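You operate a simulated robot arm through the tools that you are given. There is no shell and no other tool.

You run a simulated robot arm. Do the job below in one go: nothing can be reset, and whatever is moved stays where it is left.

Task
Shut the engine down and park the plug cap on the steel post.
Fine: throttle slow first, then switch off; fuel valve shut; the cap comes last.

It is judged by the outcome, as a careful person would: the job done as asked, and still so three seconds after it is handed in. It fails if anything else is knocked over, pushed out of place, dropped, spilled or broken. Lids that push on must go on centred and level and be pressed home; caps that screw on are set level and turned clockwise until they are tight.

Robot
A 6-joint arm with a two-finger gripper, fixed in place. Base frame: the origin is on the floor under the middle of its stand, x ahead of it, y to its left, z up. Readings come in m, degrees, newtons and seconds.
It reaches about 1.572 m from its shoulder. Its first joint turns from -166.0 to 166.0 degrees. Payload 2.45 kg.
Tool frame: the origin (TCP) lies between the finger pads and is the grasp point; the fingertips stand 0.02 m ahead of it; z points along the fingers, y is the line along which they close. The gripper opens to 0.14 m; its body begins 0.168 m behind the TCP.
Orientation is that of the tool frame in the base frame, as a unit quaternion [w, x, y, z]. With the fingers straight down and closing along the base's y, the tool's x points along the base's -x, its y along +y and its z along -z.

Tools
- The arm moves only by the tool send_rows. Its argument "steps" is one flat list of numbers, 7 for each row, row after row: the finger opening in m, from 0 to 0.14, then the shift along the base's x, y, z in m, then the turn, a rotation vector about the base's x, y, z in degrees. In form: [claw, tx, ty, tz, ax, ay, az, claw, tx, ty, tz, ax, ay, az, ...]. A call has 1 to 20 rows; each row is the pose to reach, as a shift and turn from the pose commanded when the call began. Rows are played at 5 a second. More than 0.05 m and 8.6 degrees between two rows, or a gripper value outside its range, and nothing of the call is played. A pose out of reach is approached as far as the arm can. The call stops where the force on the tool passes 40 N (or 10 N more than at its start, if that is more) or the arm is blocked; 0.2 s more then pass. Each finger travels about 0.045 m/s and halts on what it meets, pressing with about 31 N; the grip force reading is that of the motor and also rises with nothing between the fingers. The clock runs only during rows and for 0.2 s after the last one: add rows that repeat a pose to give the fingers time. It gives the time, the measured TCP pose, the force on the tool (base axes), the opening and the grip force at its end, in the units of the frame above (readings bear some noise), with the torque about the TCP (base axes, N m) and any sound that the robot's microphone picked up.
- Cameras (640 x 400 px; columns grow to the right, rows downward): "scene" is fixed at [0.0495, -0.6504, 1.1898]; the picture's right is [0.85, -0.53, 0.00], its down [-0.16, -0.26, -0.95] and it looks along [0.50, 0.81, -0.31] (base axes); focal length 327 px, centre (320, 200). "wrist" rides on the gripper at [0.078, 0.011, -0.209] in the tool frame; the picture's right is [-0.14, 0.99, 0.00], its down [-0.92, -0.13, -0.37] and it looks along [-0.37, -0.05, 0.93] (tool axes); focal length 280 px, centre (320, 200). There is no depth. A picture from a camera that has moved, and an enlarged one, comes with that camera's place and axes in the base frame and with its lens.
- snapshot(camera): a new picture of that camera. The clock stands still meanwhile.
- enlarge(camera, box): a new picture of the part [left, top, right, bottom] of that camera's present view, enlarged. The clock stands still meanwhile.
- sign_off(): hands the job in; it is judged then, once.

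Places have to be worked out from the pictures, the camera data and where the tool is seen. Open the gripper and draw the arm clear of the work before you hand the job in, unless the task says otherwise.

The tools are called after ">>>" as a command line: name --argument value ..., lists and objects as JSON in quotes. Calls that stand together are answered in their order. send_rows: Moves the arm, as the interface text tells. Its arguments: {"type":"object","properties":{"steps":{"type":"array","items":{"type":"number"}}},"required":["steps"]} The other tools are called the same way: snapshot (camera) takes a picture; enlarge (camera, box) takes an enlarged picture of a part of a camera's view; sign_off () hands the job in.

At the start:

```text
time: 0.0
eef_pos: [0.6768, 0.4591, 0.7793]
tool_rot: [0.0, 0.0, 1.0, 0.001]
wrist_force: [-0.2, -0.7, 0.6]
wrist_torque: [0.04, 0.0, 0.02]
finger_gap: 0.1398
grasp_force: 0.0
```

scene: 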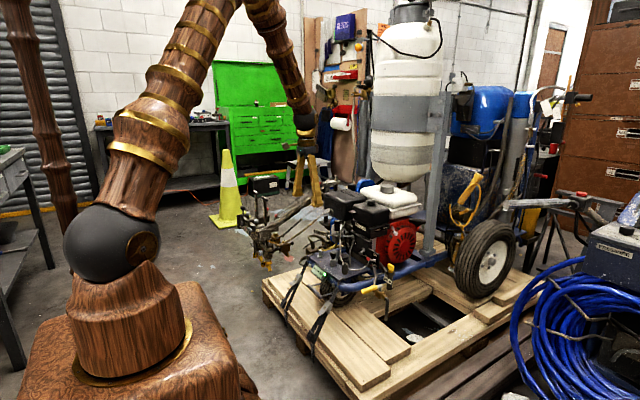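
wrist: 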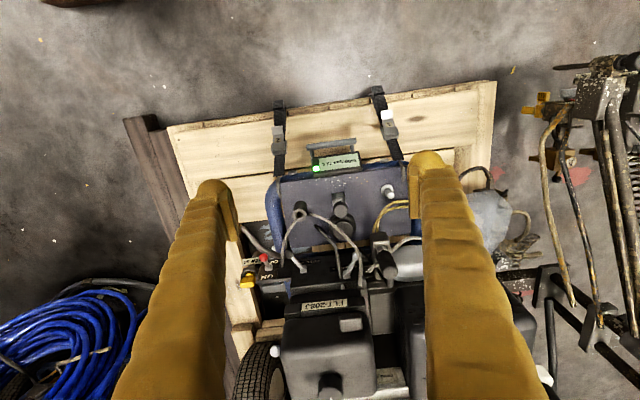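

I'll begin by looking closer at the engine from both cameras before moving anything.

>>> enlarge --camera "scene" --box '[270, 160, 450, 300]'

>>> enlarge --camera "wrist" --box '[220, 130, 440, 290]'

>>> enlarge --camera "wrist" --box '[220, 230, 450, 400]'

```text
2.86 times, centred on (360, 230) of scene
camera zoom: at [0.0495, -0.6504, 1.1898], right [0.85, -0.53, 0.0], down [-0.16, -0.26, -0.95], along [0.5, 0.81, -0.31], focal length 933 px, centre (206, 114)
```

zoom: 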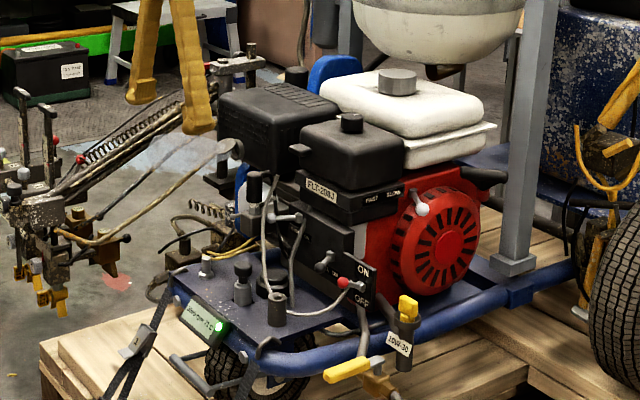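

```text
2.50 times, centred on (330, 210) of wrist
camera zoom: at [0.5988, 0.4699, 0.9892], right [0.14, 0.99, 0.0], down [0.92, -0.13, 0.37], along [0.37, -0.05, -0.93], focal length 701 px, centre (295, 175)
```

zoom: 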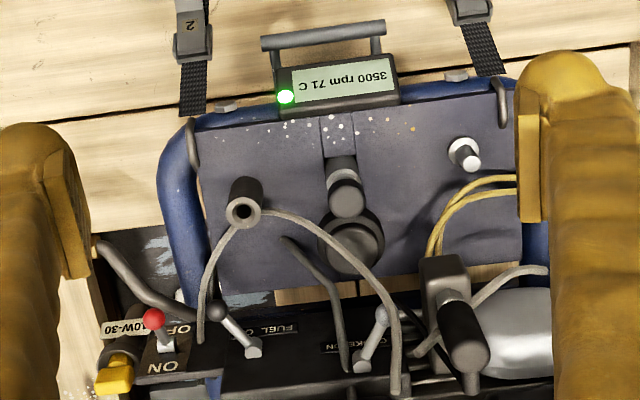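

```text
2.35 times, centred on (335, 315) of wrist
camera zoom: at [0.5988, 0.4699, 0.9892], right [0.14, 0.99, 0.0], down [0.92, -0.13, 0.37], along [0.37, -0.05, -0.93], focal length 660 px, centre (285, -71)
```

zoom: 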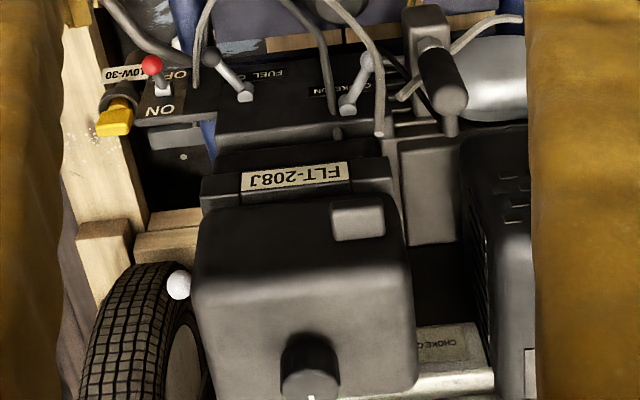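

The engine panel shows a red toggle (ON/OFF), fuel and choke levers, a white-knobbed lever by a FAST/SLOW label, and a silver post on the deck. I'll zoom in further to read the labels.

>>> enlarge --camera "scene" --box '[355, 200, 415, 240]'

>>> enlarge --camera "scene" --box '[330, 215, 405, 265]'

>>> enlarge --camera "scene" --box '[310, 200, 370, 240]'

>>> enlarge --camera "wrist" --box '[225, 230, 315, 290]'

>>> enlarge --camera "wrist" --box '[300, 215, 420, 295]'

>>> enlarge --camera "wrist" --box '[360, 165, 420, 205]'

```text
10.00 times, centred on (385, 220) of scene
camera zoom: at [0.0495, -0.6504, 1.1898], right [0.85, -0.53, 0.0], down [-0.16, -0.26, -0.95], along [0.5, 0.81, -0.31], focal length 3266 px, centre (-330, 0)
```

zoom: 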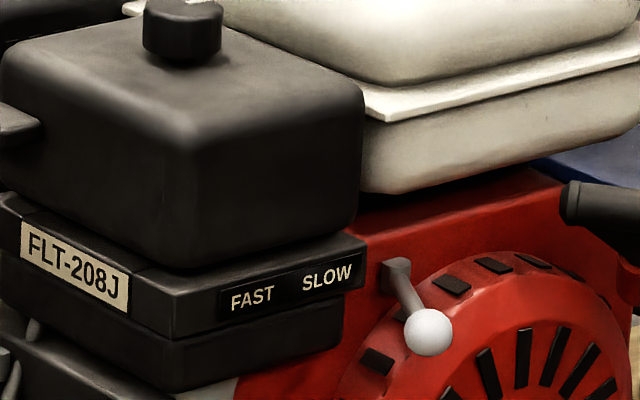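

```text
8.00 times, centred on (368, 240) of scene
camera zoom: at [0.0495, -0.6504, 1.1898], right [0.85, -0.53, 0.0], down [-0.16, -0.26, -0.95], along [0.5, 0.81, -0.31], focal length 2613 px, centre (-60, -120)
```

zoom: 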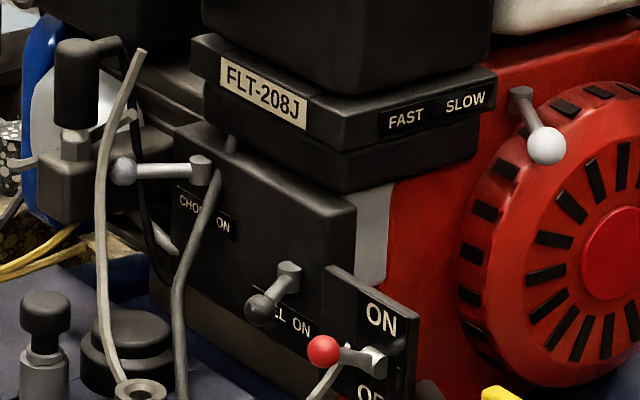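

```text
10.00 times, centred on (340, 220) of scene
camera zoom: at [0.0495, -0.6504, 1.1898], right [0.85, -0.53, 0.0], down [-0.16, -0.26, -0.95], along [0.5, 0.81, -0.31], focal length 3266 px, centre (120, 0)
```

zoom: 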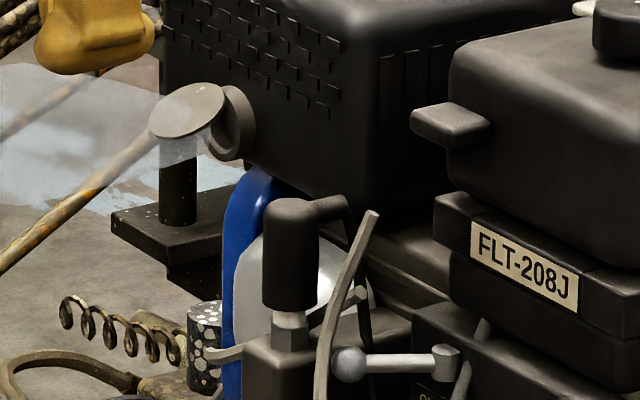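

```text
6.67 times, centred on (270, 260) of wrist
camera zoom: at [0.5988, 0.4699, 0.9892], right [0.14, 0.99, 0.0], down [0.92, -0.13, 0.37], along [0.37, -0.05, -0.93], focal length 1869 px, centre (653, -200)
```

zoom: 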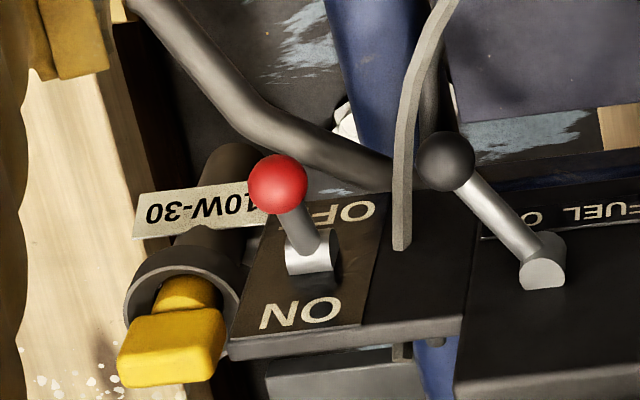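

```text
5.00 times, centred on (360, 255) of wrist
camera zoom: at [0.5988, 0.4699, 0.9892], right [0.14, 0.99, 0.0], down [0.92, -0.13, 0.37], along [0.37, -0.05, -0.93], focal length 1402 px, centre (120, -75)
```

zoom: 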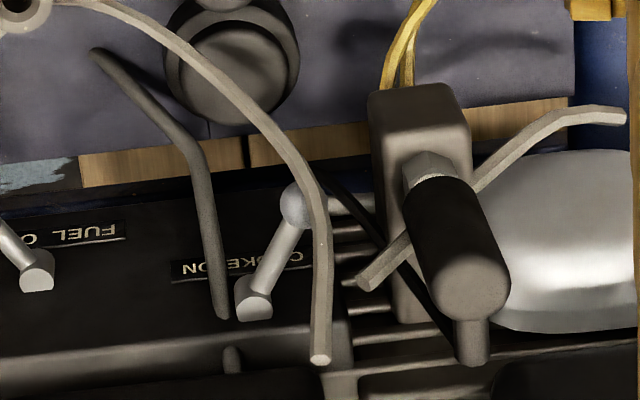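

```text
10.00 times, centred on (390, 185) of wrist
camera zoom: at [0.5988, 0.4699, 0.9892], right [0.14, 0.99, 0.0], down [0.92, -0.13, 0.37], along [0.37, -0.05, -0.93], focal length 2804 px, centre (-380, 350)
```

zoom: 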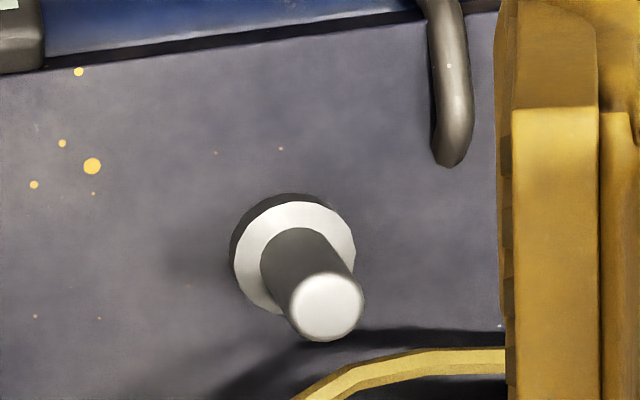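

Triangulating from the two views: red toggle knob ≈ (0.897, 0.314, 0.511), fuel knob ≈ (0.895, 0.366, 0.513), throttle ball ≈ (1.058, 0.316, 0.593), plug cap ≈ (0.893, 0.543, 0.56–0.61), post top ≈ (0.821, 0.583, 0.459). I'll check the fingertip shape and the rest of the panel before moving.

>>> enlarge --camera "scene" --box '[285, 145, 345, 185]'

>>> enlarge --camera "wrist" --box '[390, 140, 480, 200]'

>>> enlarge --camera "wrist" --box '[180, 170, 270, 230]'

>>> enlarge --camera "scene" --box '[310, 225, 370, 265]'

>>> enlarge --camera "scene" --box '[355, 235, 415, 275]'

```text
10.00 times, centred on (315, 165) of scene
camera zoom: at [0.0495, -0.6504, 1.1898], right [0.85, -0.53, 0.0], down [-0.16, -0.26, -0.95], along [0.5, 0.81, -0.31], focal length 3266 px, centre (370, 550)
```

zoom: 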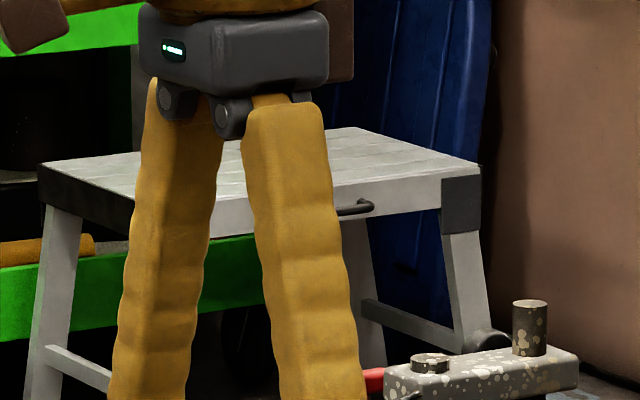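

```text
6.67 times, centred on (435, 170) of wrist
camera zoom: at [0.5988, 0.4699, 0.9892], right [0.14, 0.99, 0.0], down [0.92, -0.13, 0.37], along [0.37, -0.05, -0.93], focal length 1869 px, centre (-447, 400)
```

zoom: 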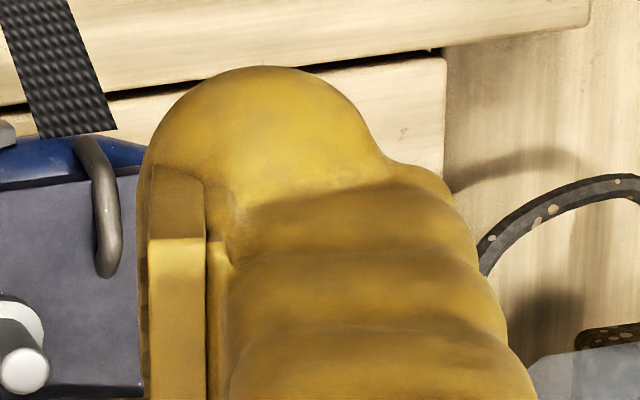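

```text
6.67 times, centred on (225, 200) of wrist
camera zoom: at [0.5988, 0.4699, 0.9892], right [0.14, 0.99, 0.0], down [0.92, -0.13, 0.37], along [0.37, -0.05, -0.93], focal length 1869 px, centre (953, 200)
```

zoom: 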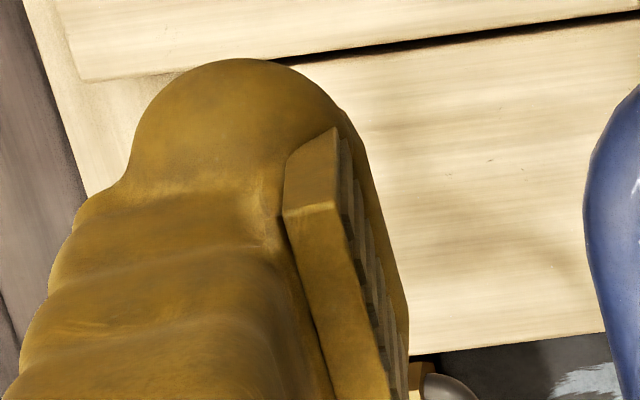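

```text
10.00 times, centred on (340, 245) of scene
camera zoom: at [0.0495, -0.6504, 1.1898], right [0.85, -0.53, 0.0], down [-0.16, -0.26, -0.95], along [0.5, 0.81, -0.31], focal length 3266 px, centre (120, -250)
```

zoom: 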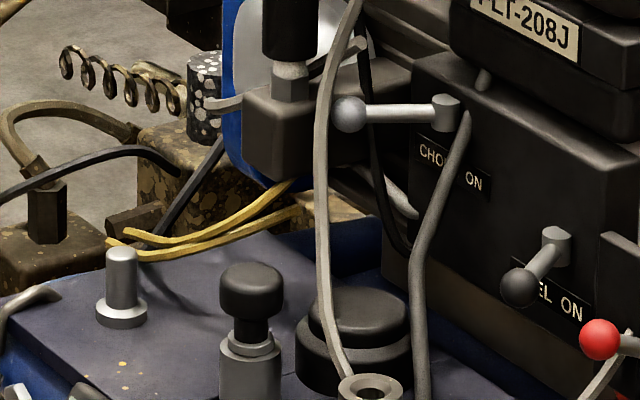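

```text
10.00 times, centred on (385, 255) of scene
camera zoom: at [0.0495, -0.6504, 1.1898], right [0.85, -0.53, 0.0], down [-0.16, -0.26, -0.95], along [0.5, 0.81, -0.31], focal length 3266 px, centre (-330, -350)
```

zoom: 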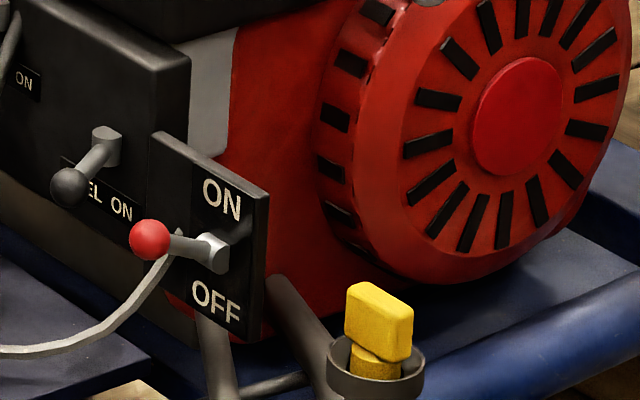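

The fuel label reads "FUEL ON" with ON on the right (the lever leans right, so it's on now). The switch toggle leans up to ON, and the throttle lever leans toward FAST (−x). I'll tilt the gripper toward the panel and back off to get a frontal view.

>>> send_rows --steps '[0.14, -0.004, -0.026, -0.02, 0, -8, 0, 0.14, -0.008, -0.052, -0.04, 0, -16, 0, 0.14, -0.012, -0.078, -0.06, 0, -24, 0, 0.14, -0.016, -0.104, -0.08, 0, -32, 0, 0.14, -0.02, -0.13, -0.1, 0, -40, 0, 0.14, -0.02, -0.13, -0.1, 0, -40, 0]'

>>> snapshot --camera "wrist"

>>> snapshot --camera "scene"

```text
time: 1.4
eef_pos: [0.656, 0.3107, 0.6862]
tool_rot: [0.334, 0.052, 0.941, -0.024]
wrist_force: [1.4, 5.6, 0.2]
wrist_torque: [-0.78, 0.19, -0.47]
finger_gap: 0.1399
grasp_force: 0.1
out of reach, approached as far as the arm can: row 5, 6
```

```text
taken
camera wrist: at [0.4663, 0.3458, 0.799], right [0.22, 0.97, 0.08], down [0.46, -0.17, 0.87], along [0.86, -0.16, -0.49], focal length 280 px, centre (320, 200)
```

wrist: 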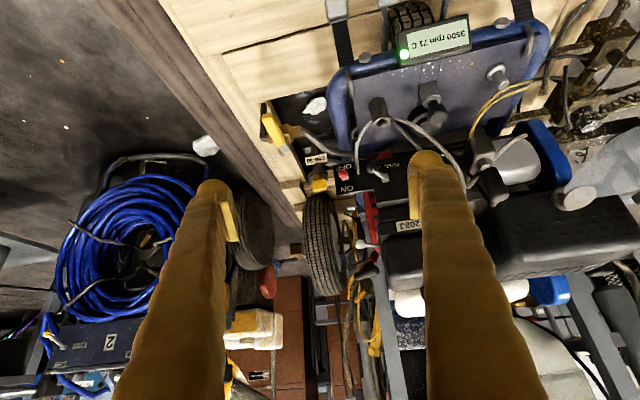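

```text
taken
```

scene: 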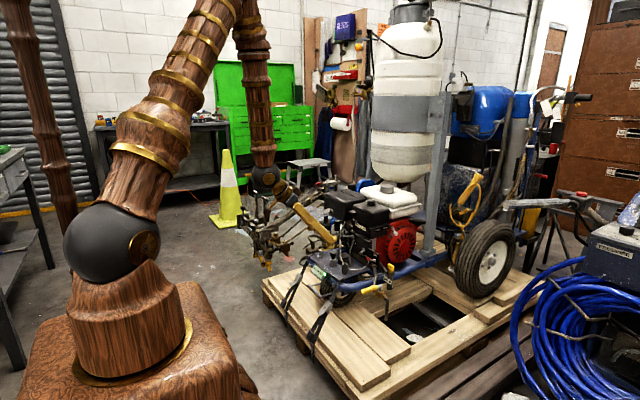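

The arm couldn't quite reach that folded pose (too close to its base), but the view is useful. I'll zoom on the panel from here.

>>> enlarge --camera "wrist" --box '[300, 140, 390, 200]'

>>> enlarge --camera "wrist" --box '[300, 200, 435, 290]'

>>> enlarge --camera "wrist" --box '[430, 130, 550, 210]'

>>> enlarge --camera "scene" --box '[220, 140, 370, 240]'

```text
6.67 times, centred on (345, 170) of wrist
camera zoom: at [0.4663, 0.3458, 0.799], right [0.22, 0.97, 0.08], down [0.46, -0.17, 0.87], along [0.86, -0.16, -0.49], focal length 1869 px, centre (153, 400)
```

zoom: 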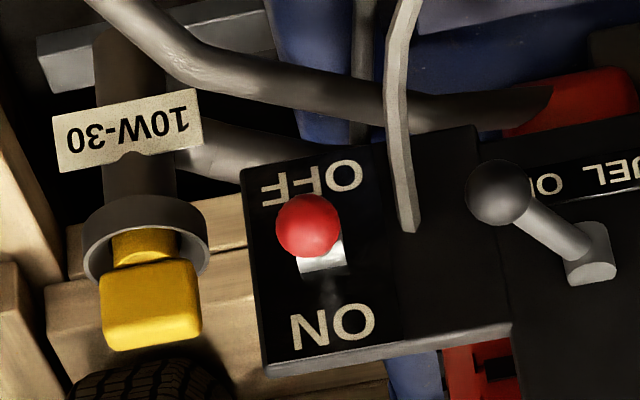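

```text
4.44 times, centred on (368, 245) of wrist
camera zoom: at [0.4663, 0.3458, 0.799], right [0.22, 0.97, 0.08], down [0.46, -0.17, 0.87], along [0.86, -0.16, -0.49], focal length 1246 px, centre (109, 0)
```

zoom: 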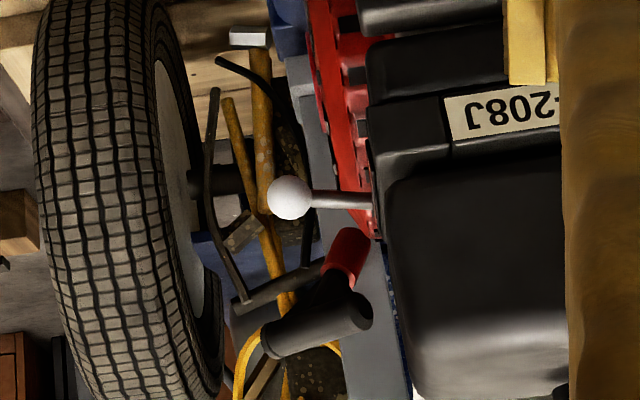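

```text
5.00 times, centred on (490, 170) of wrist
camera zoom: at [0.4663, 0.3458, 0.799], right [0.22, 0.97, 0.08], down [0.46, -0.17, 0.87], along [0.86, -0.16, -0.49], focal length 1402 px, centre (-530, 350)
```

zoom: 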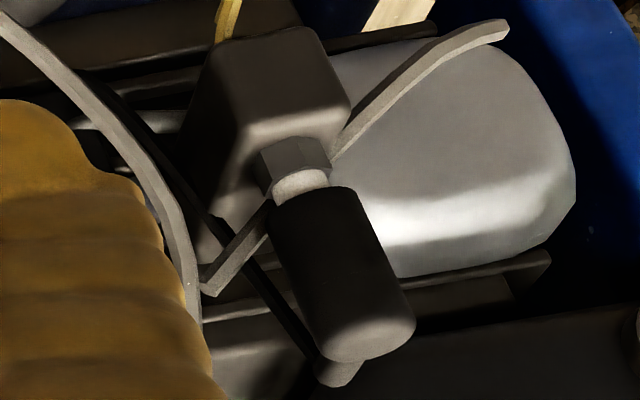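

```text
4.00 times, centred on (295, 190) of scene
camera zoom: at [0.0495, -0.6504, 1.1898], right [0.85, -0.53, 0.0], down [-0.16, -0.26, -0.95], along [0.5, 0.81, -0.31], focal length 1306 px, centre (420, 240)
```

zoom: 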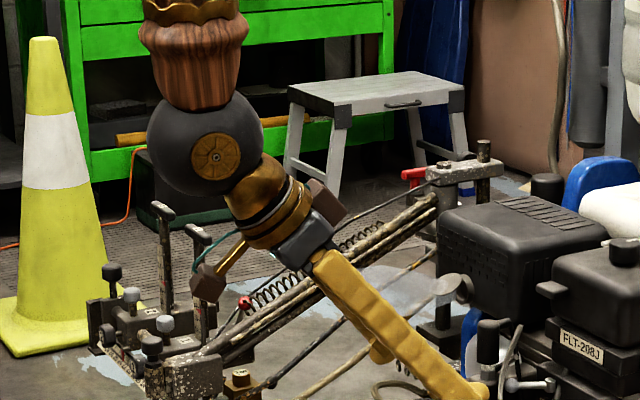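

The switch toggle, fuel lever and throttle lever are now clear: the throttle ball sticks out ~3 cm beyond the recoil housing and must go toward +x (SLOW). I'll return to vertical fingers, close them, and move up over a point on the −x side of the throttle ball.

>>> send_rows --steps '[0.12, 0.0, 0.0, 0.04, 0, 8, 0, 0.1, 0.03, 0.0, 0.07, 0, 16, 0, 0.08, 0.07, 0.0, 0.1, 0, 24, 0, 0.06, 0.11, -0.005, 0.12, 0, 32, 0, 0.04, 0.15, -0.01, 0.13, 0, 40, 0, 0.02, 0.19, -0.015, 0.13, 0, 40, 0, 0.0, 0.22, -0.021, 0.13, 0, 40, 0, 0.0, 0.26, -0.021, 0.13, 0, 40, 0, 0.0, 0.29, -0.021, 0.13, 0, 40, 0, 0.0, 0.29, -0.021, 0.13, 0, 40, 0]'

>>> snapshot --camera "wrist"

>>> snapshot --camera "scene"

```text
time: 3.6
eef_pos: [0.9517, 0.3141, 0.8189]
tool_rot: [0.0, 0.0, 1.0, 0.001]
wrist_force: [-0.6, -0.1, -0.1]
wrist_torque: [-0.03, -0.01, 0.02]
finger_gap: 0.0001
grasp_force: 29.9
```

```text
taken
camera wrist: at [0.8734, 0.3248, 1.0284], right [0.14, 0.99, 0.0], down [0.92, -0.13, 0.37], along [0.37, -0.05, -0.93], focal length 280 px, centre (320, 200)
```

wrist: 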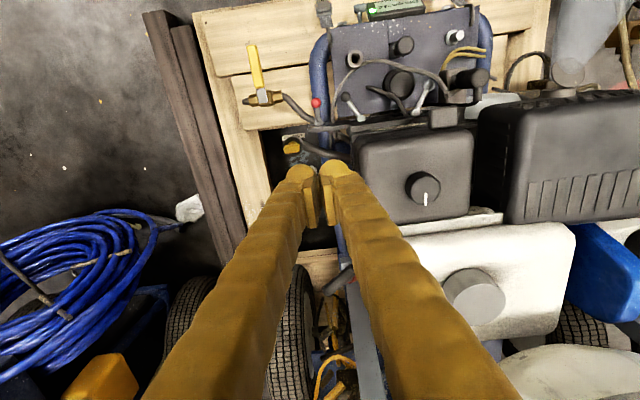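

```text
taken
```

scene: 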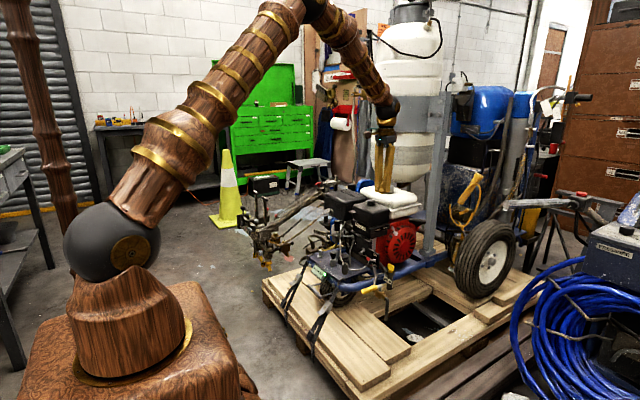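

Vertical fingers restored, closed, at (0.952, 0.314, 0.819). I'll descend beside the engine to just above knob height, on the −x side of the ball, and check from the scene camera.

>>> send_rows --steps '[0, 0.02, -0.008, 0.0, 0, 0, 0, 0, 0.028, -0.008, -0.04, 0, 0, 0, 0, 0.028, -0.008, -0.08, 0, 0, 0, 0, 0.028, -0.008, -0.12, 0, 0, 0, 0, 0.028, -0.008, -0.16, 0, 0, 0, 0, 0.028, -0.008, -0.16, 0, 0, 0]'

>>> enlarge --camera "scene" --box '[340, 160, 430, 220]'

>>> snapshot --camera "wrist"

```text
time: 5.0
eef_pos: [0.9808, 0.3044, 0.6575]
tool_rot: [0.0, 0.001, 1.0, 0.001]
wrist_force: [-0.3, 0.8, 0.2]
wrist_torque: [0.01, 0.0, -0.02]
finger_gap: 0.0
grasp_force: 29.4
```

```text
6.67 times, centred on (385, 190) of scene
camera zoom: at [0.0495, -0.6504, 1.1898], right [0.85, -0.53, 0.0], down [-0.16, -0.26, -0.95], along [0.5, 0.81, -0.31], focal length 2177 px, centre (-113, 267)
```

zoom: 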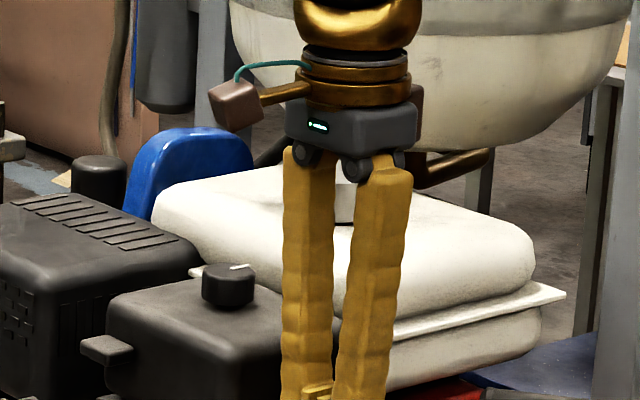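

```text
taken
camera wrist: at [0.9021, 0.3161, 0.8667], right [0.14, 0.99, 0.0], down [0.92, -0.13, 0.37], along [0.37, -0.05, -0.93], focal length 280 px, centre (320, 200)
```

wrist: 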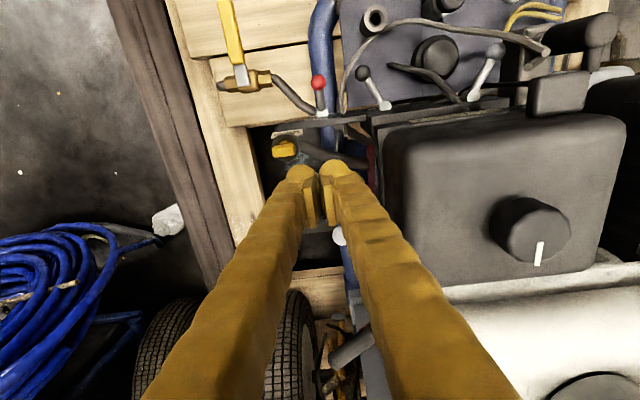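

The ball is just visible between the fingers. I'll zoom to check its alignment with the fingertips.

>>> enlarge --camera "wrist" --box '[280, 160, 400, 240]'

>>> enlarge --camera "scene" --box '[360, 200, 420, 240]'

```text
5.00 times, centred on (340, 200) of wrist
camera zoom: at [0.9021, 0.3161, 0.8667], right [0.14, 0.99, 0.0], down [0.92, -0.13, 0.37], along [0.37, -0.05, -0.93], focal length 1402 px, centre (220, 200)
```

zoom: 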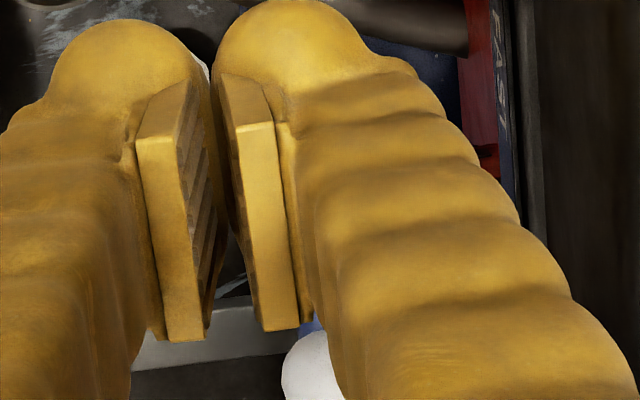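

```text
10.00 times, centred on (390, 220) of scene
camera zoom: at [0.0495, -0.6504, 1.1898], right [0.85, -0.53, 0.0], down [-0.16, -0.26, -0.95], along [0.5, 0.81, -0.31], focal length 3266 px, centre (-380, 0)
```

zoom: 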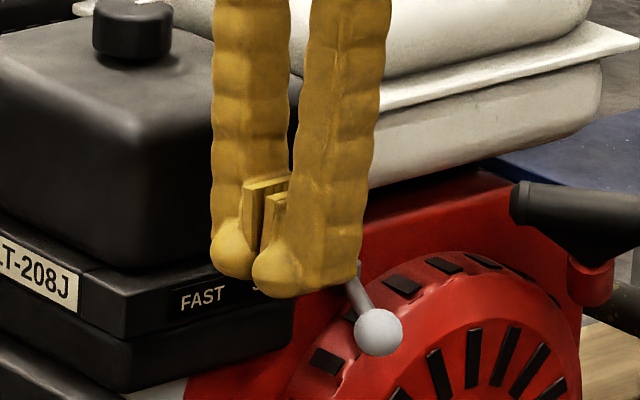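

The ball agrees with (1.056, 0.316, 0.593). I'll lower so the tips cover the ball height, then approach in +x.

>>> send_rows --steps '[0, 0, 0.001, -0.03, 0, 0, 0, 0, 0, 0.001, -0.06, 0, 0, 0, 0, 0.015, 0.001, -0.06, 0, 0, 0, 0, 0.03, 0.001, -0.06, 0, 0, 0, 0, 0.03, 0.001, -0.06, 0, 0, 0]'

>>> enlarge --camera "scene" --box '[360, 200, 420, 240]'

```text
time: 6.2
eef_pos: [1.0102, 0.3054, 0.5988]
tool_rot: [0.0, 0.0, 1.0, 0.001]
wrist_force: [0.1, 0.2, 0.9]
wrist_torque: [0.0, -0.03, -0.01]
finger_gap: 0.0001
grasp_force: 29.6
```

```text
10.00 times, centred on (390, 220) of scene
camera zoom: at [0.0495, -0.6504, 1.1898], right [0.85, -0.53, 0.0], down [-0.16, -0.26, -0.95], along [0.5, 0.81, -0.31], focal length 3266 px, centre (-380, 0)
```

zoom: 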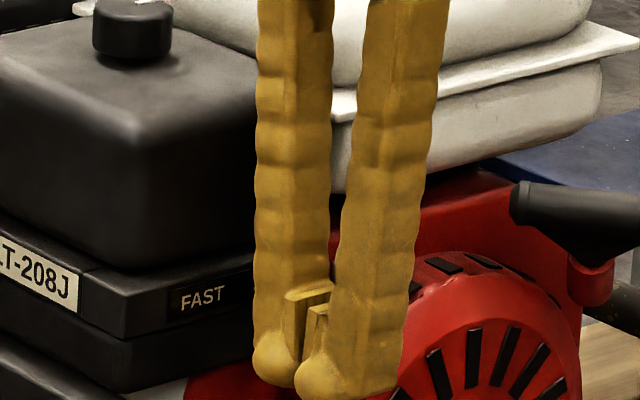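

Clear so far, no contact force. Now I push slowly in +x to swing the throttle to SLOW.

>>> send_rows --steps '[0, 0.008, 0, 0, 0, 0, 0, 0, 0.016, 0, 0, 0, 0, 0, 0, 0.022, 0, 0, 0, 0, 0, 0, 0.028, 0, 0, 0, 0, 0, 0, 0.034, 0, 0, 0, 0, 0, 0, 0.04, 0, 0, 0, 0, 0, 0, 0.045, 0, 0, 0, 0, 0, 0, 0.05, 0, 0, 0, 0, 0, 0, 0.05, 0, 0, 0, 0, 0]'

>>> enlarge --camera "scene" --box '[360, 200, 420, 240]'

>>> snapshot --camera "wrist"

>>> enlarge --camera "scene" --box '[310, 250, 355, 280]'

```text
time: 8.2
eef_pos: [1.0594, 0.3054, 0.5999]
tool_rot: [0.0, 0.0, 1.0, 0.0]
wrist_force: [0.3, 0.3, 1.0]
wrist_torque: [-0.01, 0.0, -0.02]
finger_gap: 0.0
grasp_force: 29.4
```

```text
10.00 times, centred on (390, 220) of scene
camera zoom: at [0.0495, -0.6504, 1.1898], right [0.85, -0.53, 0.0], down [-0.16, -0.26, -0.95], along [0.5, 0.81, -0.31], focal length 3266 px, centre (-380, 0)
```

zoom: 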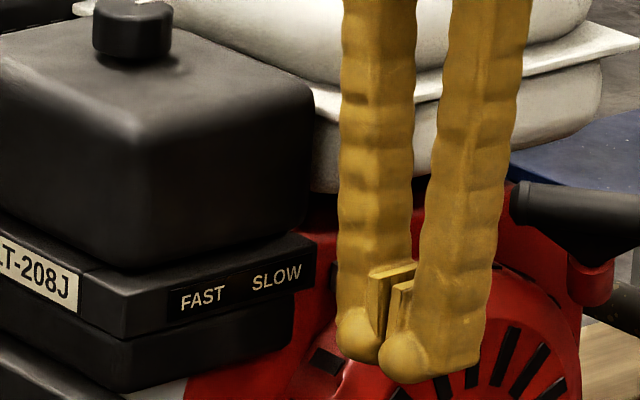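

```text
taken
camera wrist: at [0.9812, 0.3162, 0.8079], right [0.14, 0.99, 0.0], down [0.92, -0.13, 0.37], along [0.37, -0.05, -0.93], focal length 280 px, centre (320, 200)
```

wrist: 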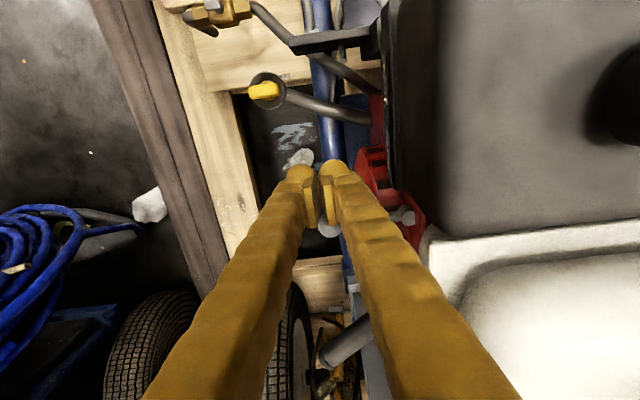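

```text
13.33 times, centred on (332, 265) of scene
camera zoom: at [0.0495, -0.6504, 1.1898], right [0.85, -0.53, 0.0], down [-0.16, -0.26, -0.95], along [0.5, 0.81, -0.31], focal length 4354 px, centre (153, -667)
```

zoom: 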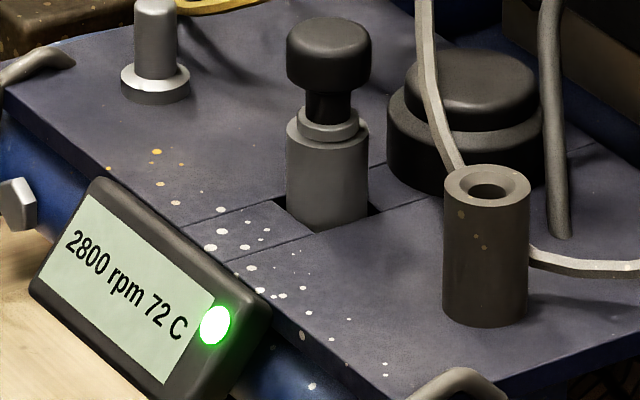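

The display dropped to 2800 rpm, so the throttle is moving with little force. I'll look at where the ball is now.

>>> enlarge --camera "wrist" --box '[290, 140, 440, 240]'

```text
4.00 times, centred on (365, 190) of wrist
camera zoom: at [0.9812, 0.3162, 0.8079], right [0.14, 0.99, 0.0], down [0.92, -0.13, 0.37], along [0.37, -0.05, -0.93], focal length 1122 px, centre (140, 240)
```

zoom: 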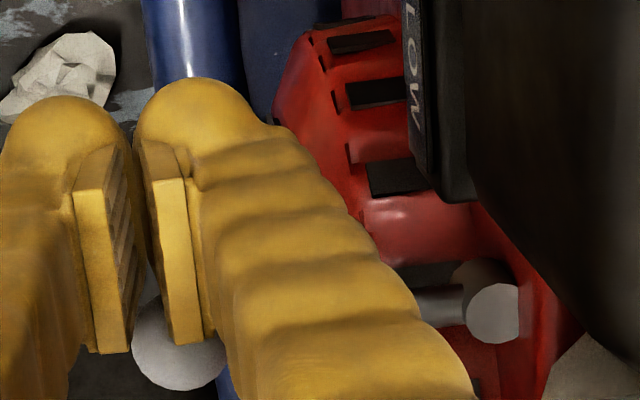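

The ball is now mid-travel (x≈1.09, pivot at ≈(1.089, 0.372)), so it must swing on to x≈1.12. I continue pushing in small steps, watching force.

>>> send_rows --steps '[0, 0.005, 0, 0, 0, 0, 0, 0, 0.01, 0, 0, 0, 0, 0, 0, 0.015, 0, 0, 0, 0, 0, 0, 0.02, 0, 0, 0, 0, 0, 0, 0.024, 0, 0, 0, 0, 0, 0, 0.028, 0, 0, 0, 0, 0, 0, 0.028, 0, 0, 0, 0, 0]'

>>> enlarge --camera "wrist" --box '[290, 140, 440, 240]'

>>> enlarge --camera "scene" --box '[310, 250, 355, 280]'

```text
time: 9.8
eef_pos: [1.0858, 0.3052, 0.5972]
tool_rot: [0.001, 0.0, 1.0, 0.001]
wrist_force: [-1.4, 0.9, 0.0]
wrist_torque: [-0.03, 0.03, 0.0]
finger_gap: 0.0
grasp_force: 29.4
```

```text
4.00 times, centred on (365, 190) of wrist
camera zoom: at [1.0094, 0.3168, 0.8072], right [0.14, 0.99, 0.0], down [0.92, -0.13, 0.37], along [0.37, -0.05, -0.93], focal length 1122 px, centre (140, 240)
```

zoom: 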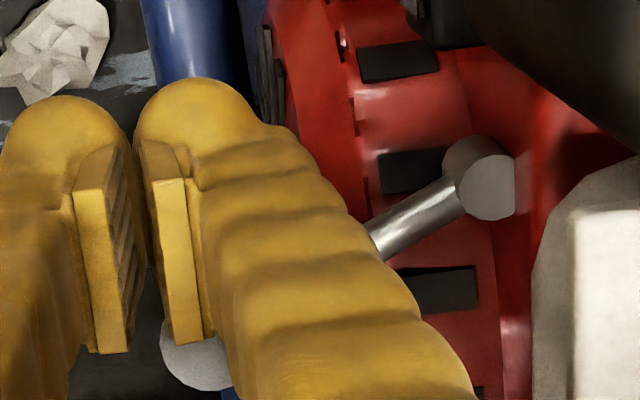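

```text
13.33 times, centred on (332, 265) of scene
camera zoom: at [0.0495, -0.6504, 1.1898], right [0.85, -0.53, 0.0], down [-0.16, -0.26, -0.95], along [0.5, 0.81, -0.31], focal length 4354 px, centre (153, -667)
```

zoom: 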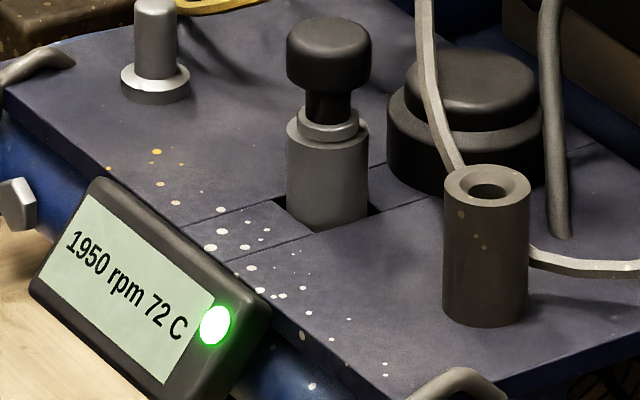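

1950 rpm and falling, still light force. I continue in finer steps toward the stop.

>>> send_rows --steps '[0, 0.003, 0, 0, 0, 0, 0, 0, 0.006, 0, 0, 0, 0, 0, 0, 0.008, 0, 0, 0, 0, 0, 0, 0.01, 0, 0, 0, 0, 0, 0, 0.01, 0, 0, 0, 0, 0]'

>>> enlarge --camera "wrist" --box '[290, 140, 440, 240]'

>>> enlarge --camera "scene" --box '[310, 250, 355, 280]'

```text
time: 11.0
eef_pos: [1.0967, 0.3054, 0.6]
tool_rot: [0.0, 0.0, 1.0, 0.001]
wrist_force: [-3.2, 0.8, 0.5]
wrist_torque: [0.03, 0.01, 0.06]
finger_gap: 0.0
grasp_force: 29.5
```

```text
4.00 times, centred on (365, 190) of wrist
camera zoom: at [1.019, 0.3169, 0.808], right [0.14, 0.99, 0.0], down [0.92, -0.13, 0.37], along [0.37, -0.05, -0.93], focal length 1122 px, centre (140, 240)
```

zoom: 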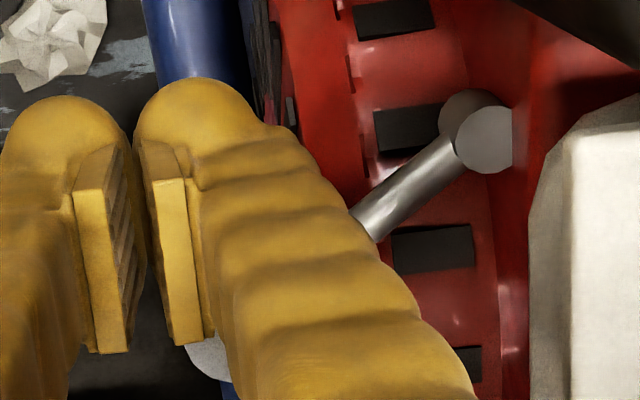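

```text
13.33 times, centred on (332, 265) of scene
camera zoom: at [0.0495, -0.6504, 1.1898], right [0.85, -0.53, 0.0], down [-0.16, -0.26, -0.95], along [0.5, 0.81, -0.31], focal length 4354 px, centre (153, -667)
```

zoom: 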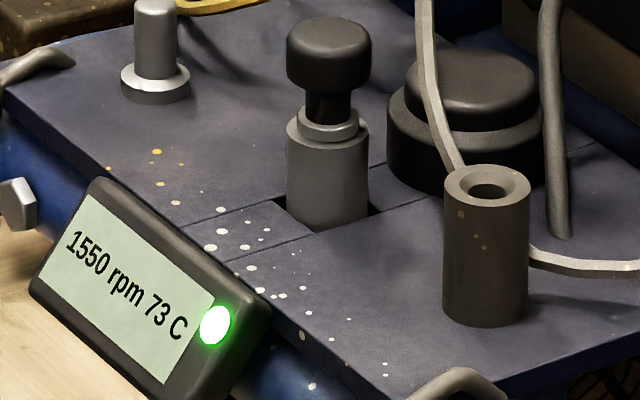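

1550 rpm, 3 N. A few more millimetres toward the stop.

>>> send_rows --steps '[0, 0.002, 0, 0, 0, 0, 0, 0, 0.004, 0, 0, 0, 0, 0, 0, 0.006, 0, 0, 0, 0, 0, 0, 0.008, 0, 0, 0, 0, 0, 0, 0.01, 0, 0, 0, 0, 0, 0, 0.01, 0, 0, 0, 0, 0]'

>>> enlarge --camera "wrist" --box '[290, 140, 440, 240]'

>>> enlarge --camera "scene" --box '[310, 250, 355, 280]'

```text
time: 11.7
eef_pos: [1.098, 0.3049, 0.5973]
tool_rot: [-0.004, -0.001, 1.0, 0.0]
wrist_force: [-3.4, -1.2, -0.2]
wrist_torque: [-0.01, 0.0, -0.01]
finger_gap: 0.0
grasp_force: 29.8
stopped in row 3: the force on the tool passed its limit at 46 N (the readings are from after the stop); the commanded pose is now the measured one
```

```text
4.00 times, centred on (365, 190) of wrist
camera zoom: at [1.0213, 0.316, 0.8068], right [0.14, 0.99, 0.0], down [0.92, -0.13, 0.36], along [0.36, -0.05, -0.93], focal length 1122 px, centre (140, 240)
```

zoom: 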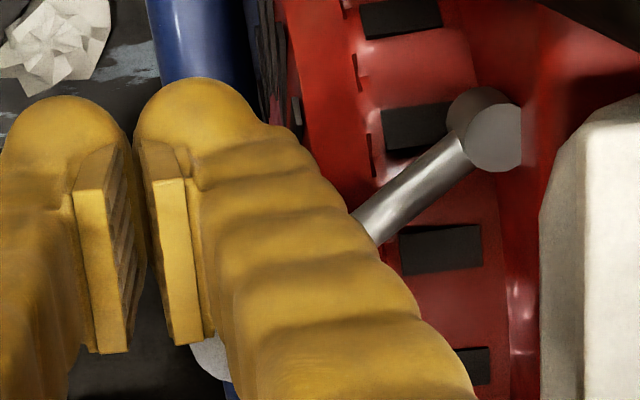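

```text
13.33 times, centred on (332, 265) of scene
camera zoom: at [0.0495, -0.6504, 1.1898], right [0.85, -0.53, 0.0], down [-0.16, -0.26, -0.95], along [0.5, 0.81, -0.31], focal length 4354 px, centre (153, -667)
```

zoom: 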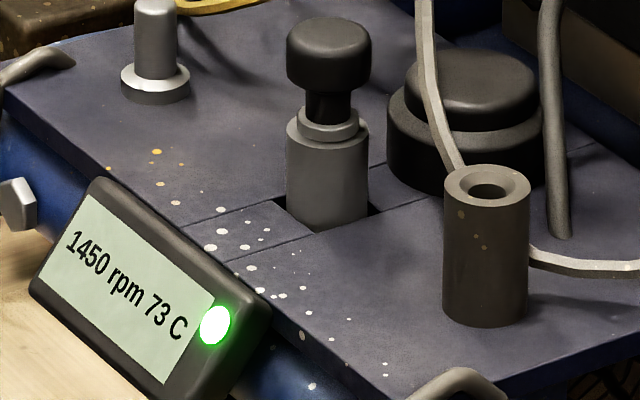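

The lever hit its stop: 1450 rpm idle. Now I back off in −x and check it stays at SLOW.

>>> send_rows --steps '[0, -0.01, 0, 0, 0, 0, 0, 0, -0.03, 0, 0, 0, 0, 0, 0, -0.06, 0, 0.0, 0, 0, 0, 0, -0.1, 0, 0.0, 0, 0, 0, 0, -0.11, 0, 0.04, 0, 0, 0, 0, -0.12, 0, 0.08, 0, 0, 0, 0, -0.12, 0, 0.08, 0, 0, 0]'

>>> enlarge --camera "scene" --box '[360, 200, 420, 240]'

>>> enlarge --camera "scene" --box '[310, 250, 355, 280]'

>>> snapshot --camera "wrist"

```text
time: 13.3
eef_pos: [0.9777, 0.3047, 0.6782]
tool_rot: [-0.003, 0.0, 1.0, 0.0]
wrist_force: [0.0, -0.4, 0.1]
wrist_torque: [-0.01, 0.01, -0.02]
finger_gap: 0.0
grasp_force: 30.1
```

```text
10.00 times, centred on (390, 220) of scene
camera zoom: at [0.0495, -0.6504, 1.1898], right [0.85, -0.53, 0.0], down [-0.16, -0.26, -0.95], along [0.5, 0.81, -0.31], focal length 3266 px, centre (-380, 0)
```

zoom: 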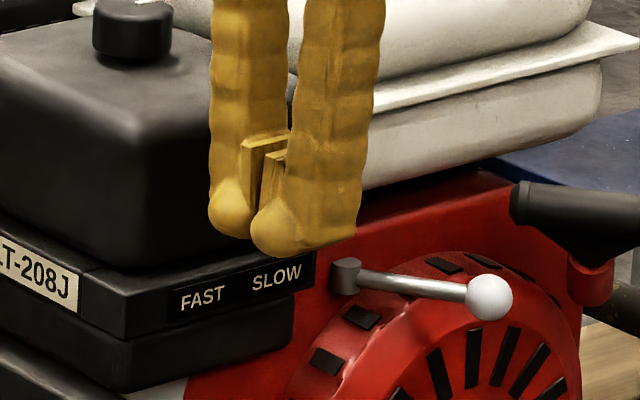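

```text
13.33 times, centred on (332, 265) of scene
camera zoom: at [0.0495, -0.6504, 1.1898], right [0.85, -0.53, 0.0], down [-0.16, -0.26, -0.95], along [0.5, 0.81, -0.31], focal length 4354 px, centre (153, -667)
```

zoom: 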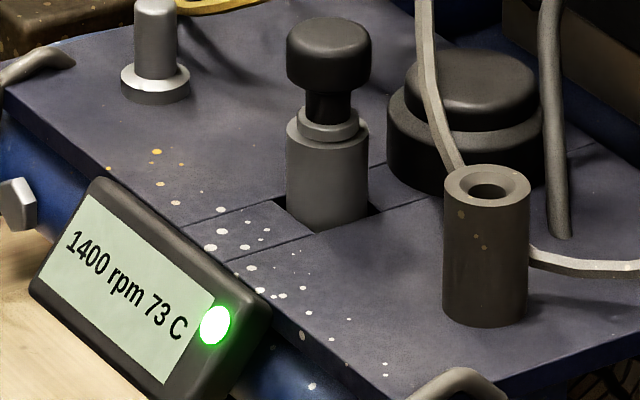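

```text
taken
camera wrist: at [0.9006, 0.316, 0.8869], right [0.14, 0.99, 0.0], down [0.92, -0.13, 0.36], along [0.36, -0.05, -0.93], focal length 280 px, centre (320, 200)
```

wrist: 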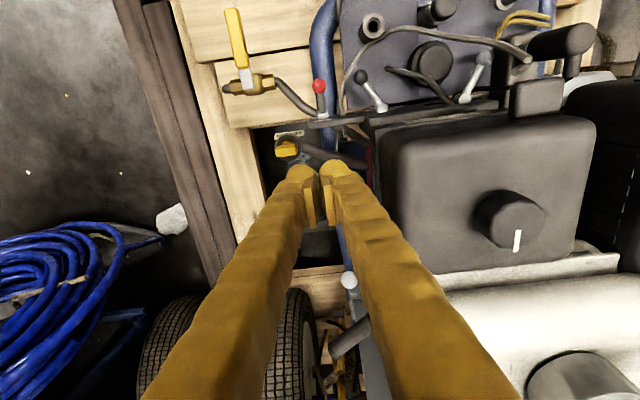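

Throttle is firmly at SLOW (1400 rpm, lever held). Next the switch: I move back over the red toggle, leaning the gripper body 20° away from the engine so the closed tips can press the knob down.

>>> send_rows --steps '[0, -0.03, -0.003, 0.0, 0, -5, 0, 0, -0.06, -0.003, 0.0, 0, -10, 0, 0, -0.088, -0.003, 0.0, 0, -15, 0, 0, -0.088, -0.003, -0.03, 0, -20, 0, 0, -0.088, -0.003, -0.06, 0, -20, 0, 0, -0.088, -0.003, -0.085, 0, -20, 0, 0, -0.088, -0.003, -0.085, 0, -20, 0]'

>>> enlarge --camera "scene" --box '[330, 200, 420, 260]'

>>> snapshot --camera "wrist"

```text
time: 14.9
eef_pos: [0.8901, 0.3024, 0.5935]
tool_rot: [0.17, -0.002, 0.985, 0.001]
wrist_force: [0.0, 0.2, -0.8]
wrist_torque: [0.01, -0.04, 0.02]
finger_gap: 0.0
grasp_force: 29.1
```

```text
6.67 times, centred on (375, 230) of scene
camera zoom: at [0.0495, -0.6504, 1.1898], right [0.85, -0.53, 0.0], down [-0.16, -0.26, -0.95], along [0.5, 0.81, -0.31], focal length 2177 px, centre (-47, 0)
```

zoom: 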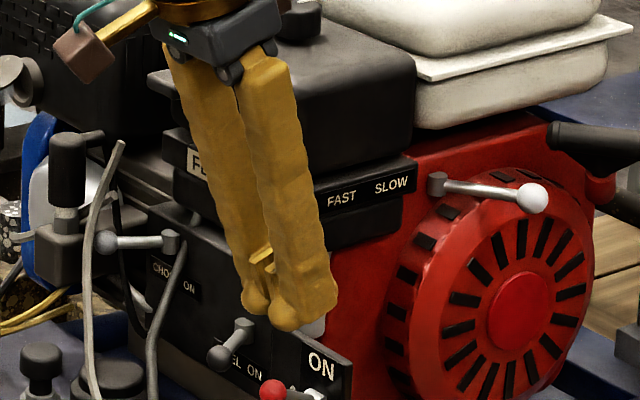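

```text
taken
camera wrist: at [0.7465, 0.3132, 0.7638], right [0.13, 0.99, 0.05], down [0.74, -0.13, 0.66], along [0.66, -0.05, -0.75], focal length 280 px, centre (320, 200)
```

wrist: 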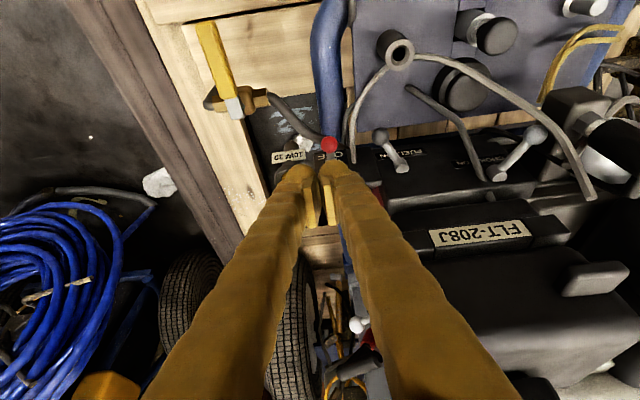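

The tips are right above the red knob (prediction matches the image). I lower slowly to press the toggle down to OFF.

>>> send_rows --steps '[0, 0.001, 0, -0.02, 0, 0, 0, 0, 0.001, 0, -0.04, 0, 0, 0, 0, 0.001, 0, -0.048, 0, 0, 0, 0, 0.001, 0, -0.053, 0, 0, 0, 0, 0.001, 0, -0.058, 0, 0, 0, 0, 0.001, 0, -0.063, 0, 0, 0, 0, 0.001, 0, -0.068, 0, 0, 0, 0, 0.001, 0, -0.072, 0, 0, 0, 0, 0.001, 0, -0.076, 0, 0, 0, 0, 0.001, 0, -0.076, 0, 0, 0]'

>>> enlarge --camera "scene" --box '[330, 210, 420, 270]'

>>> enlarge --camera "scene" --box '[310, 250, 355, 280]'

>>> snapshot --camera "wrist"

```text
time: 17.1
eef_pos: [0.8925, 0.3024, 0.5165]
tool_rot: [0.171, -0.001, 0.985, 0.0]
wrist_force: [0.5, 0.1, -0.3]
wrist_torque: [0.0, -0.01, -0.03]
finger_gap: 0.0003
grasp_force: 28.8
```

```text
6.67 times, centred on (375, 240) of scene
camera zoom: at [0.0495, -0.6504, 1.1898], right [0.85, -0.53, 0.0], down [-0.16, -0.26, -0.95], along [0.5, 0.81, -0.31], focal length 2177 px, centre (-47, -67)
```

zoom: 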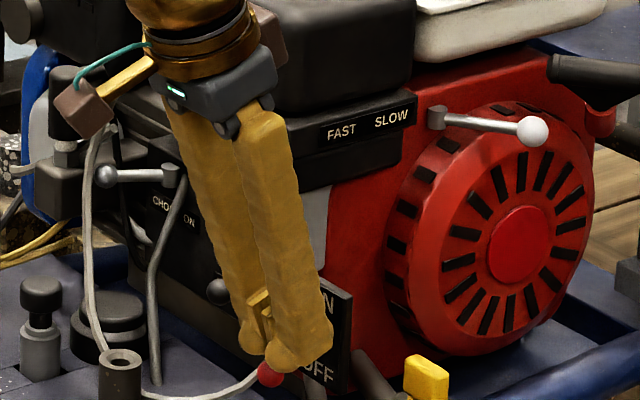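

```text
13.33 times, centred on (332, 265) of scene
camera zoom: at [0.0495, -0.6504, 1.1898], right [0.85, -0.53, 0.0], down [-0.16, -0.26, -0.95], along [0.5, 0.81, -0.31], focal length 4354 px, centre (153, -667)
```

zoom: 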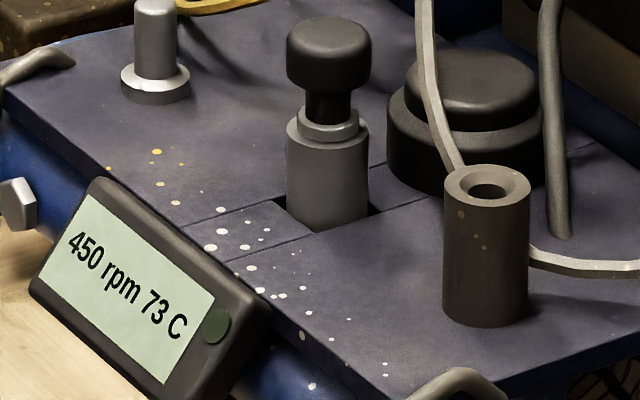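

```text
taken
camera wrist: at [0.7482, 0.3131, 0.6872], right [0.13, 0.99, 0.05], down [0.74, -0.13, 0.66], along [0.66, -0.05, -0.75], focal length 280 px, centre (320, 200)
```

wrist: 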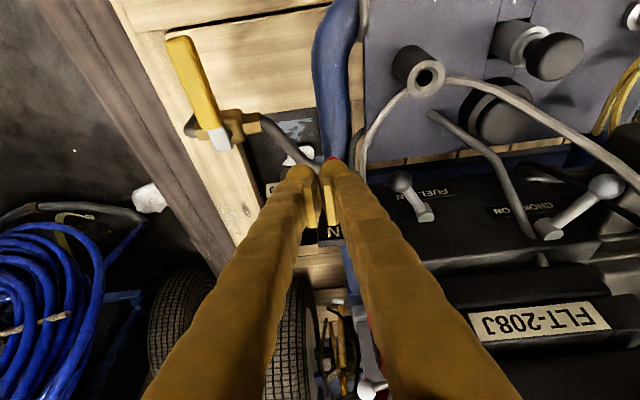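

The LED is off and rpm is falling (450), so the switch has tripped. I press a little further to make sure the toggle is at its stop.

>>> send_rows --steps '[0, 0, 0, -0.003, 0, 0, 0, 0, 0, 0, -0.006, 0, 0, 0, 0, 0, 0, -0.008, 0, 0, 0, 0, 0, 0, -0.01, 0, 0, 0, 0, 0, 0, -0.01, 0, 0, 0]'

>>> enlarge --camera "scene" --box '[345, 230, 405, 270]'

```text
time: 18.3
eef_pos: [0.8916, 0.3011, 0.5071]
tool_rot: [0.171, -0.001, 0.985, -0.001]
wrist_force: [-0.4, -0.3, -0.1]
wrist_torque: [-0.02, 0.01, -0.01]
finger_gap: 0.0
grasp_force: 29.6
```

```text
10.00 times, centred on (375, 250) of scene
camera zoom: at [0.0495, -0.6504, 1.1898], right [0.85, -0.53, 0.0], down [-0.16, -0.26, -0.95], along [0.5, 0.81, -0.31], focal length 3266 px, centre (-230, -300)
```

zoom: 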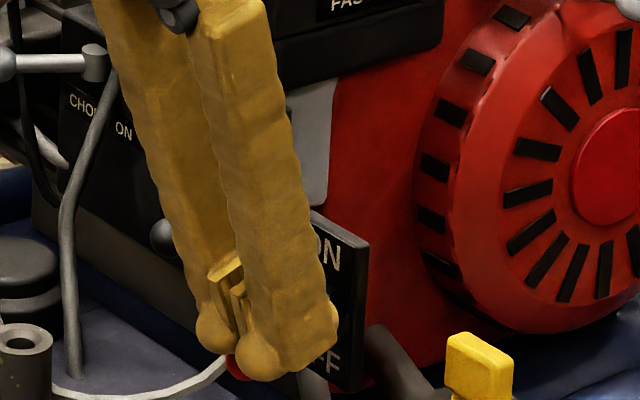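

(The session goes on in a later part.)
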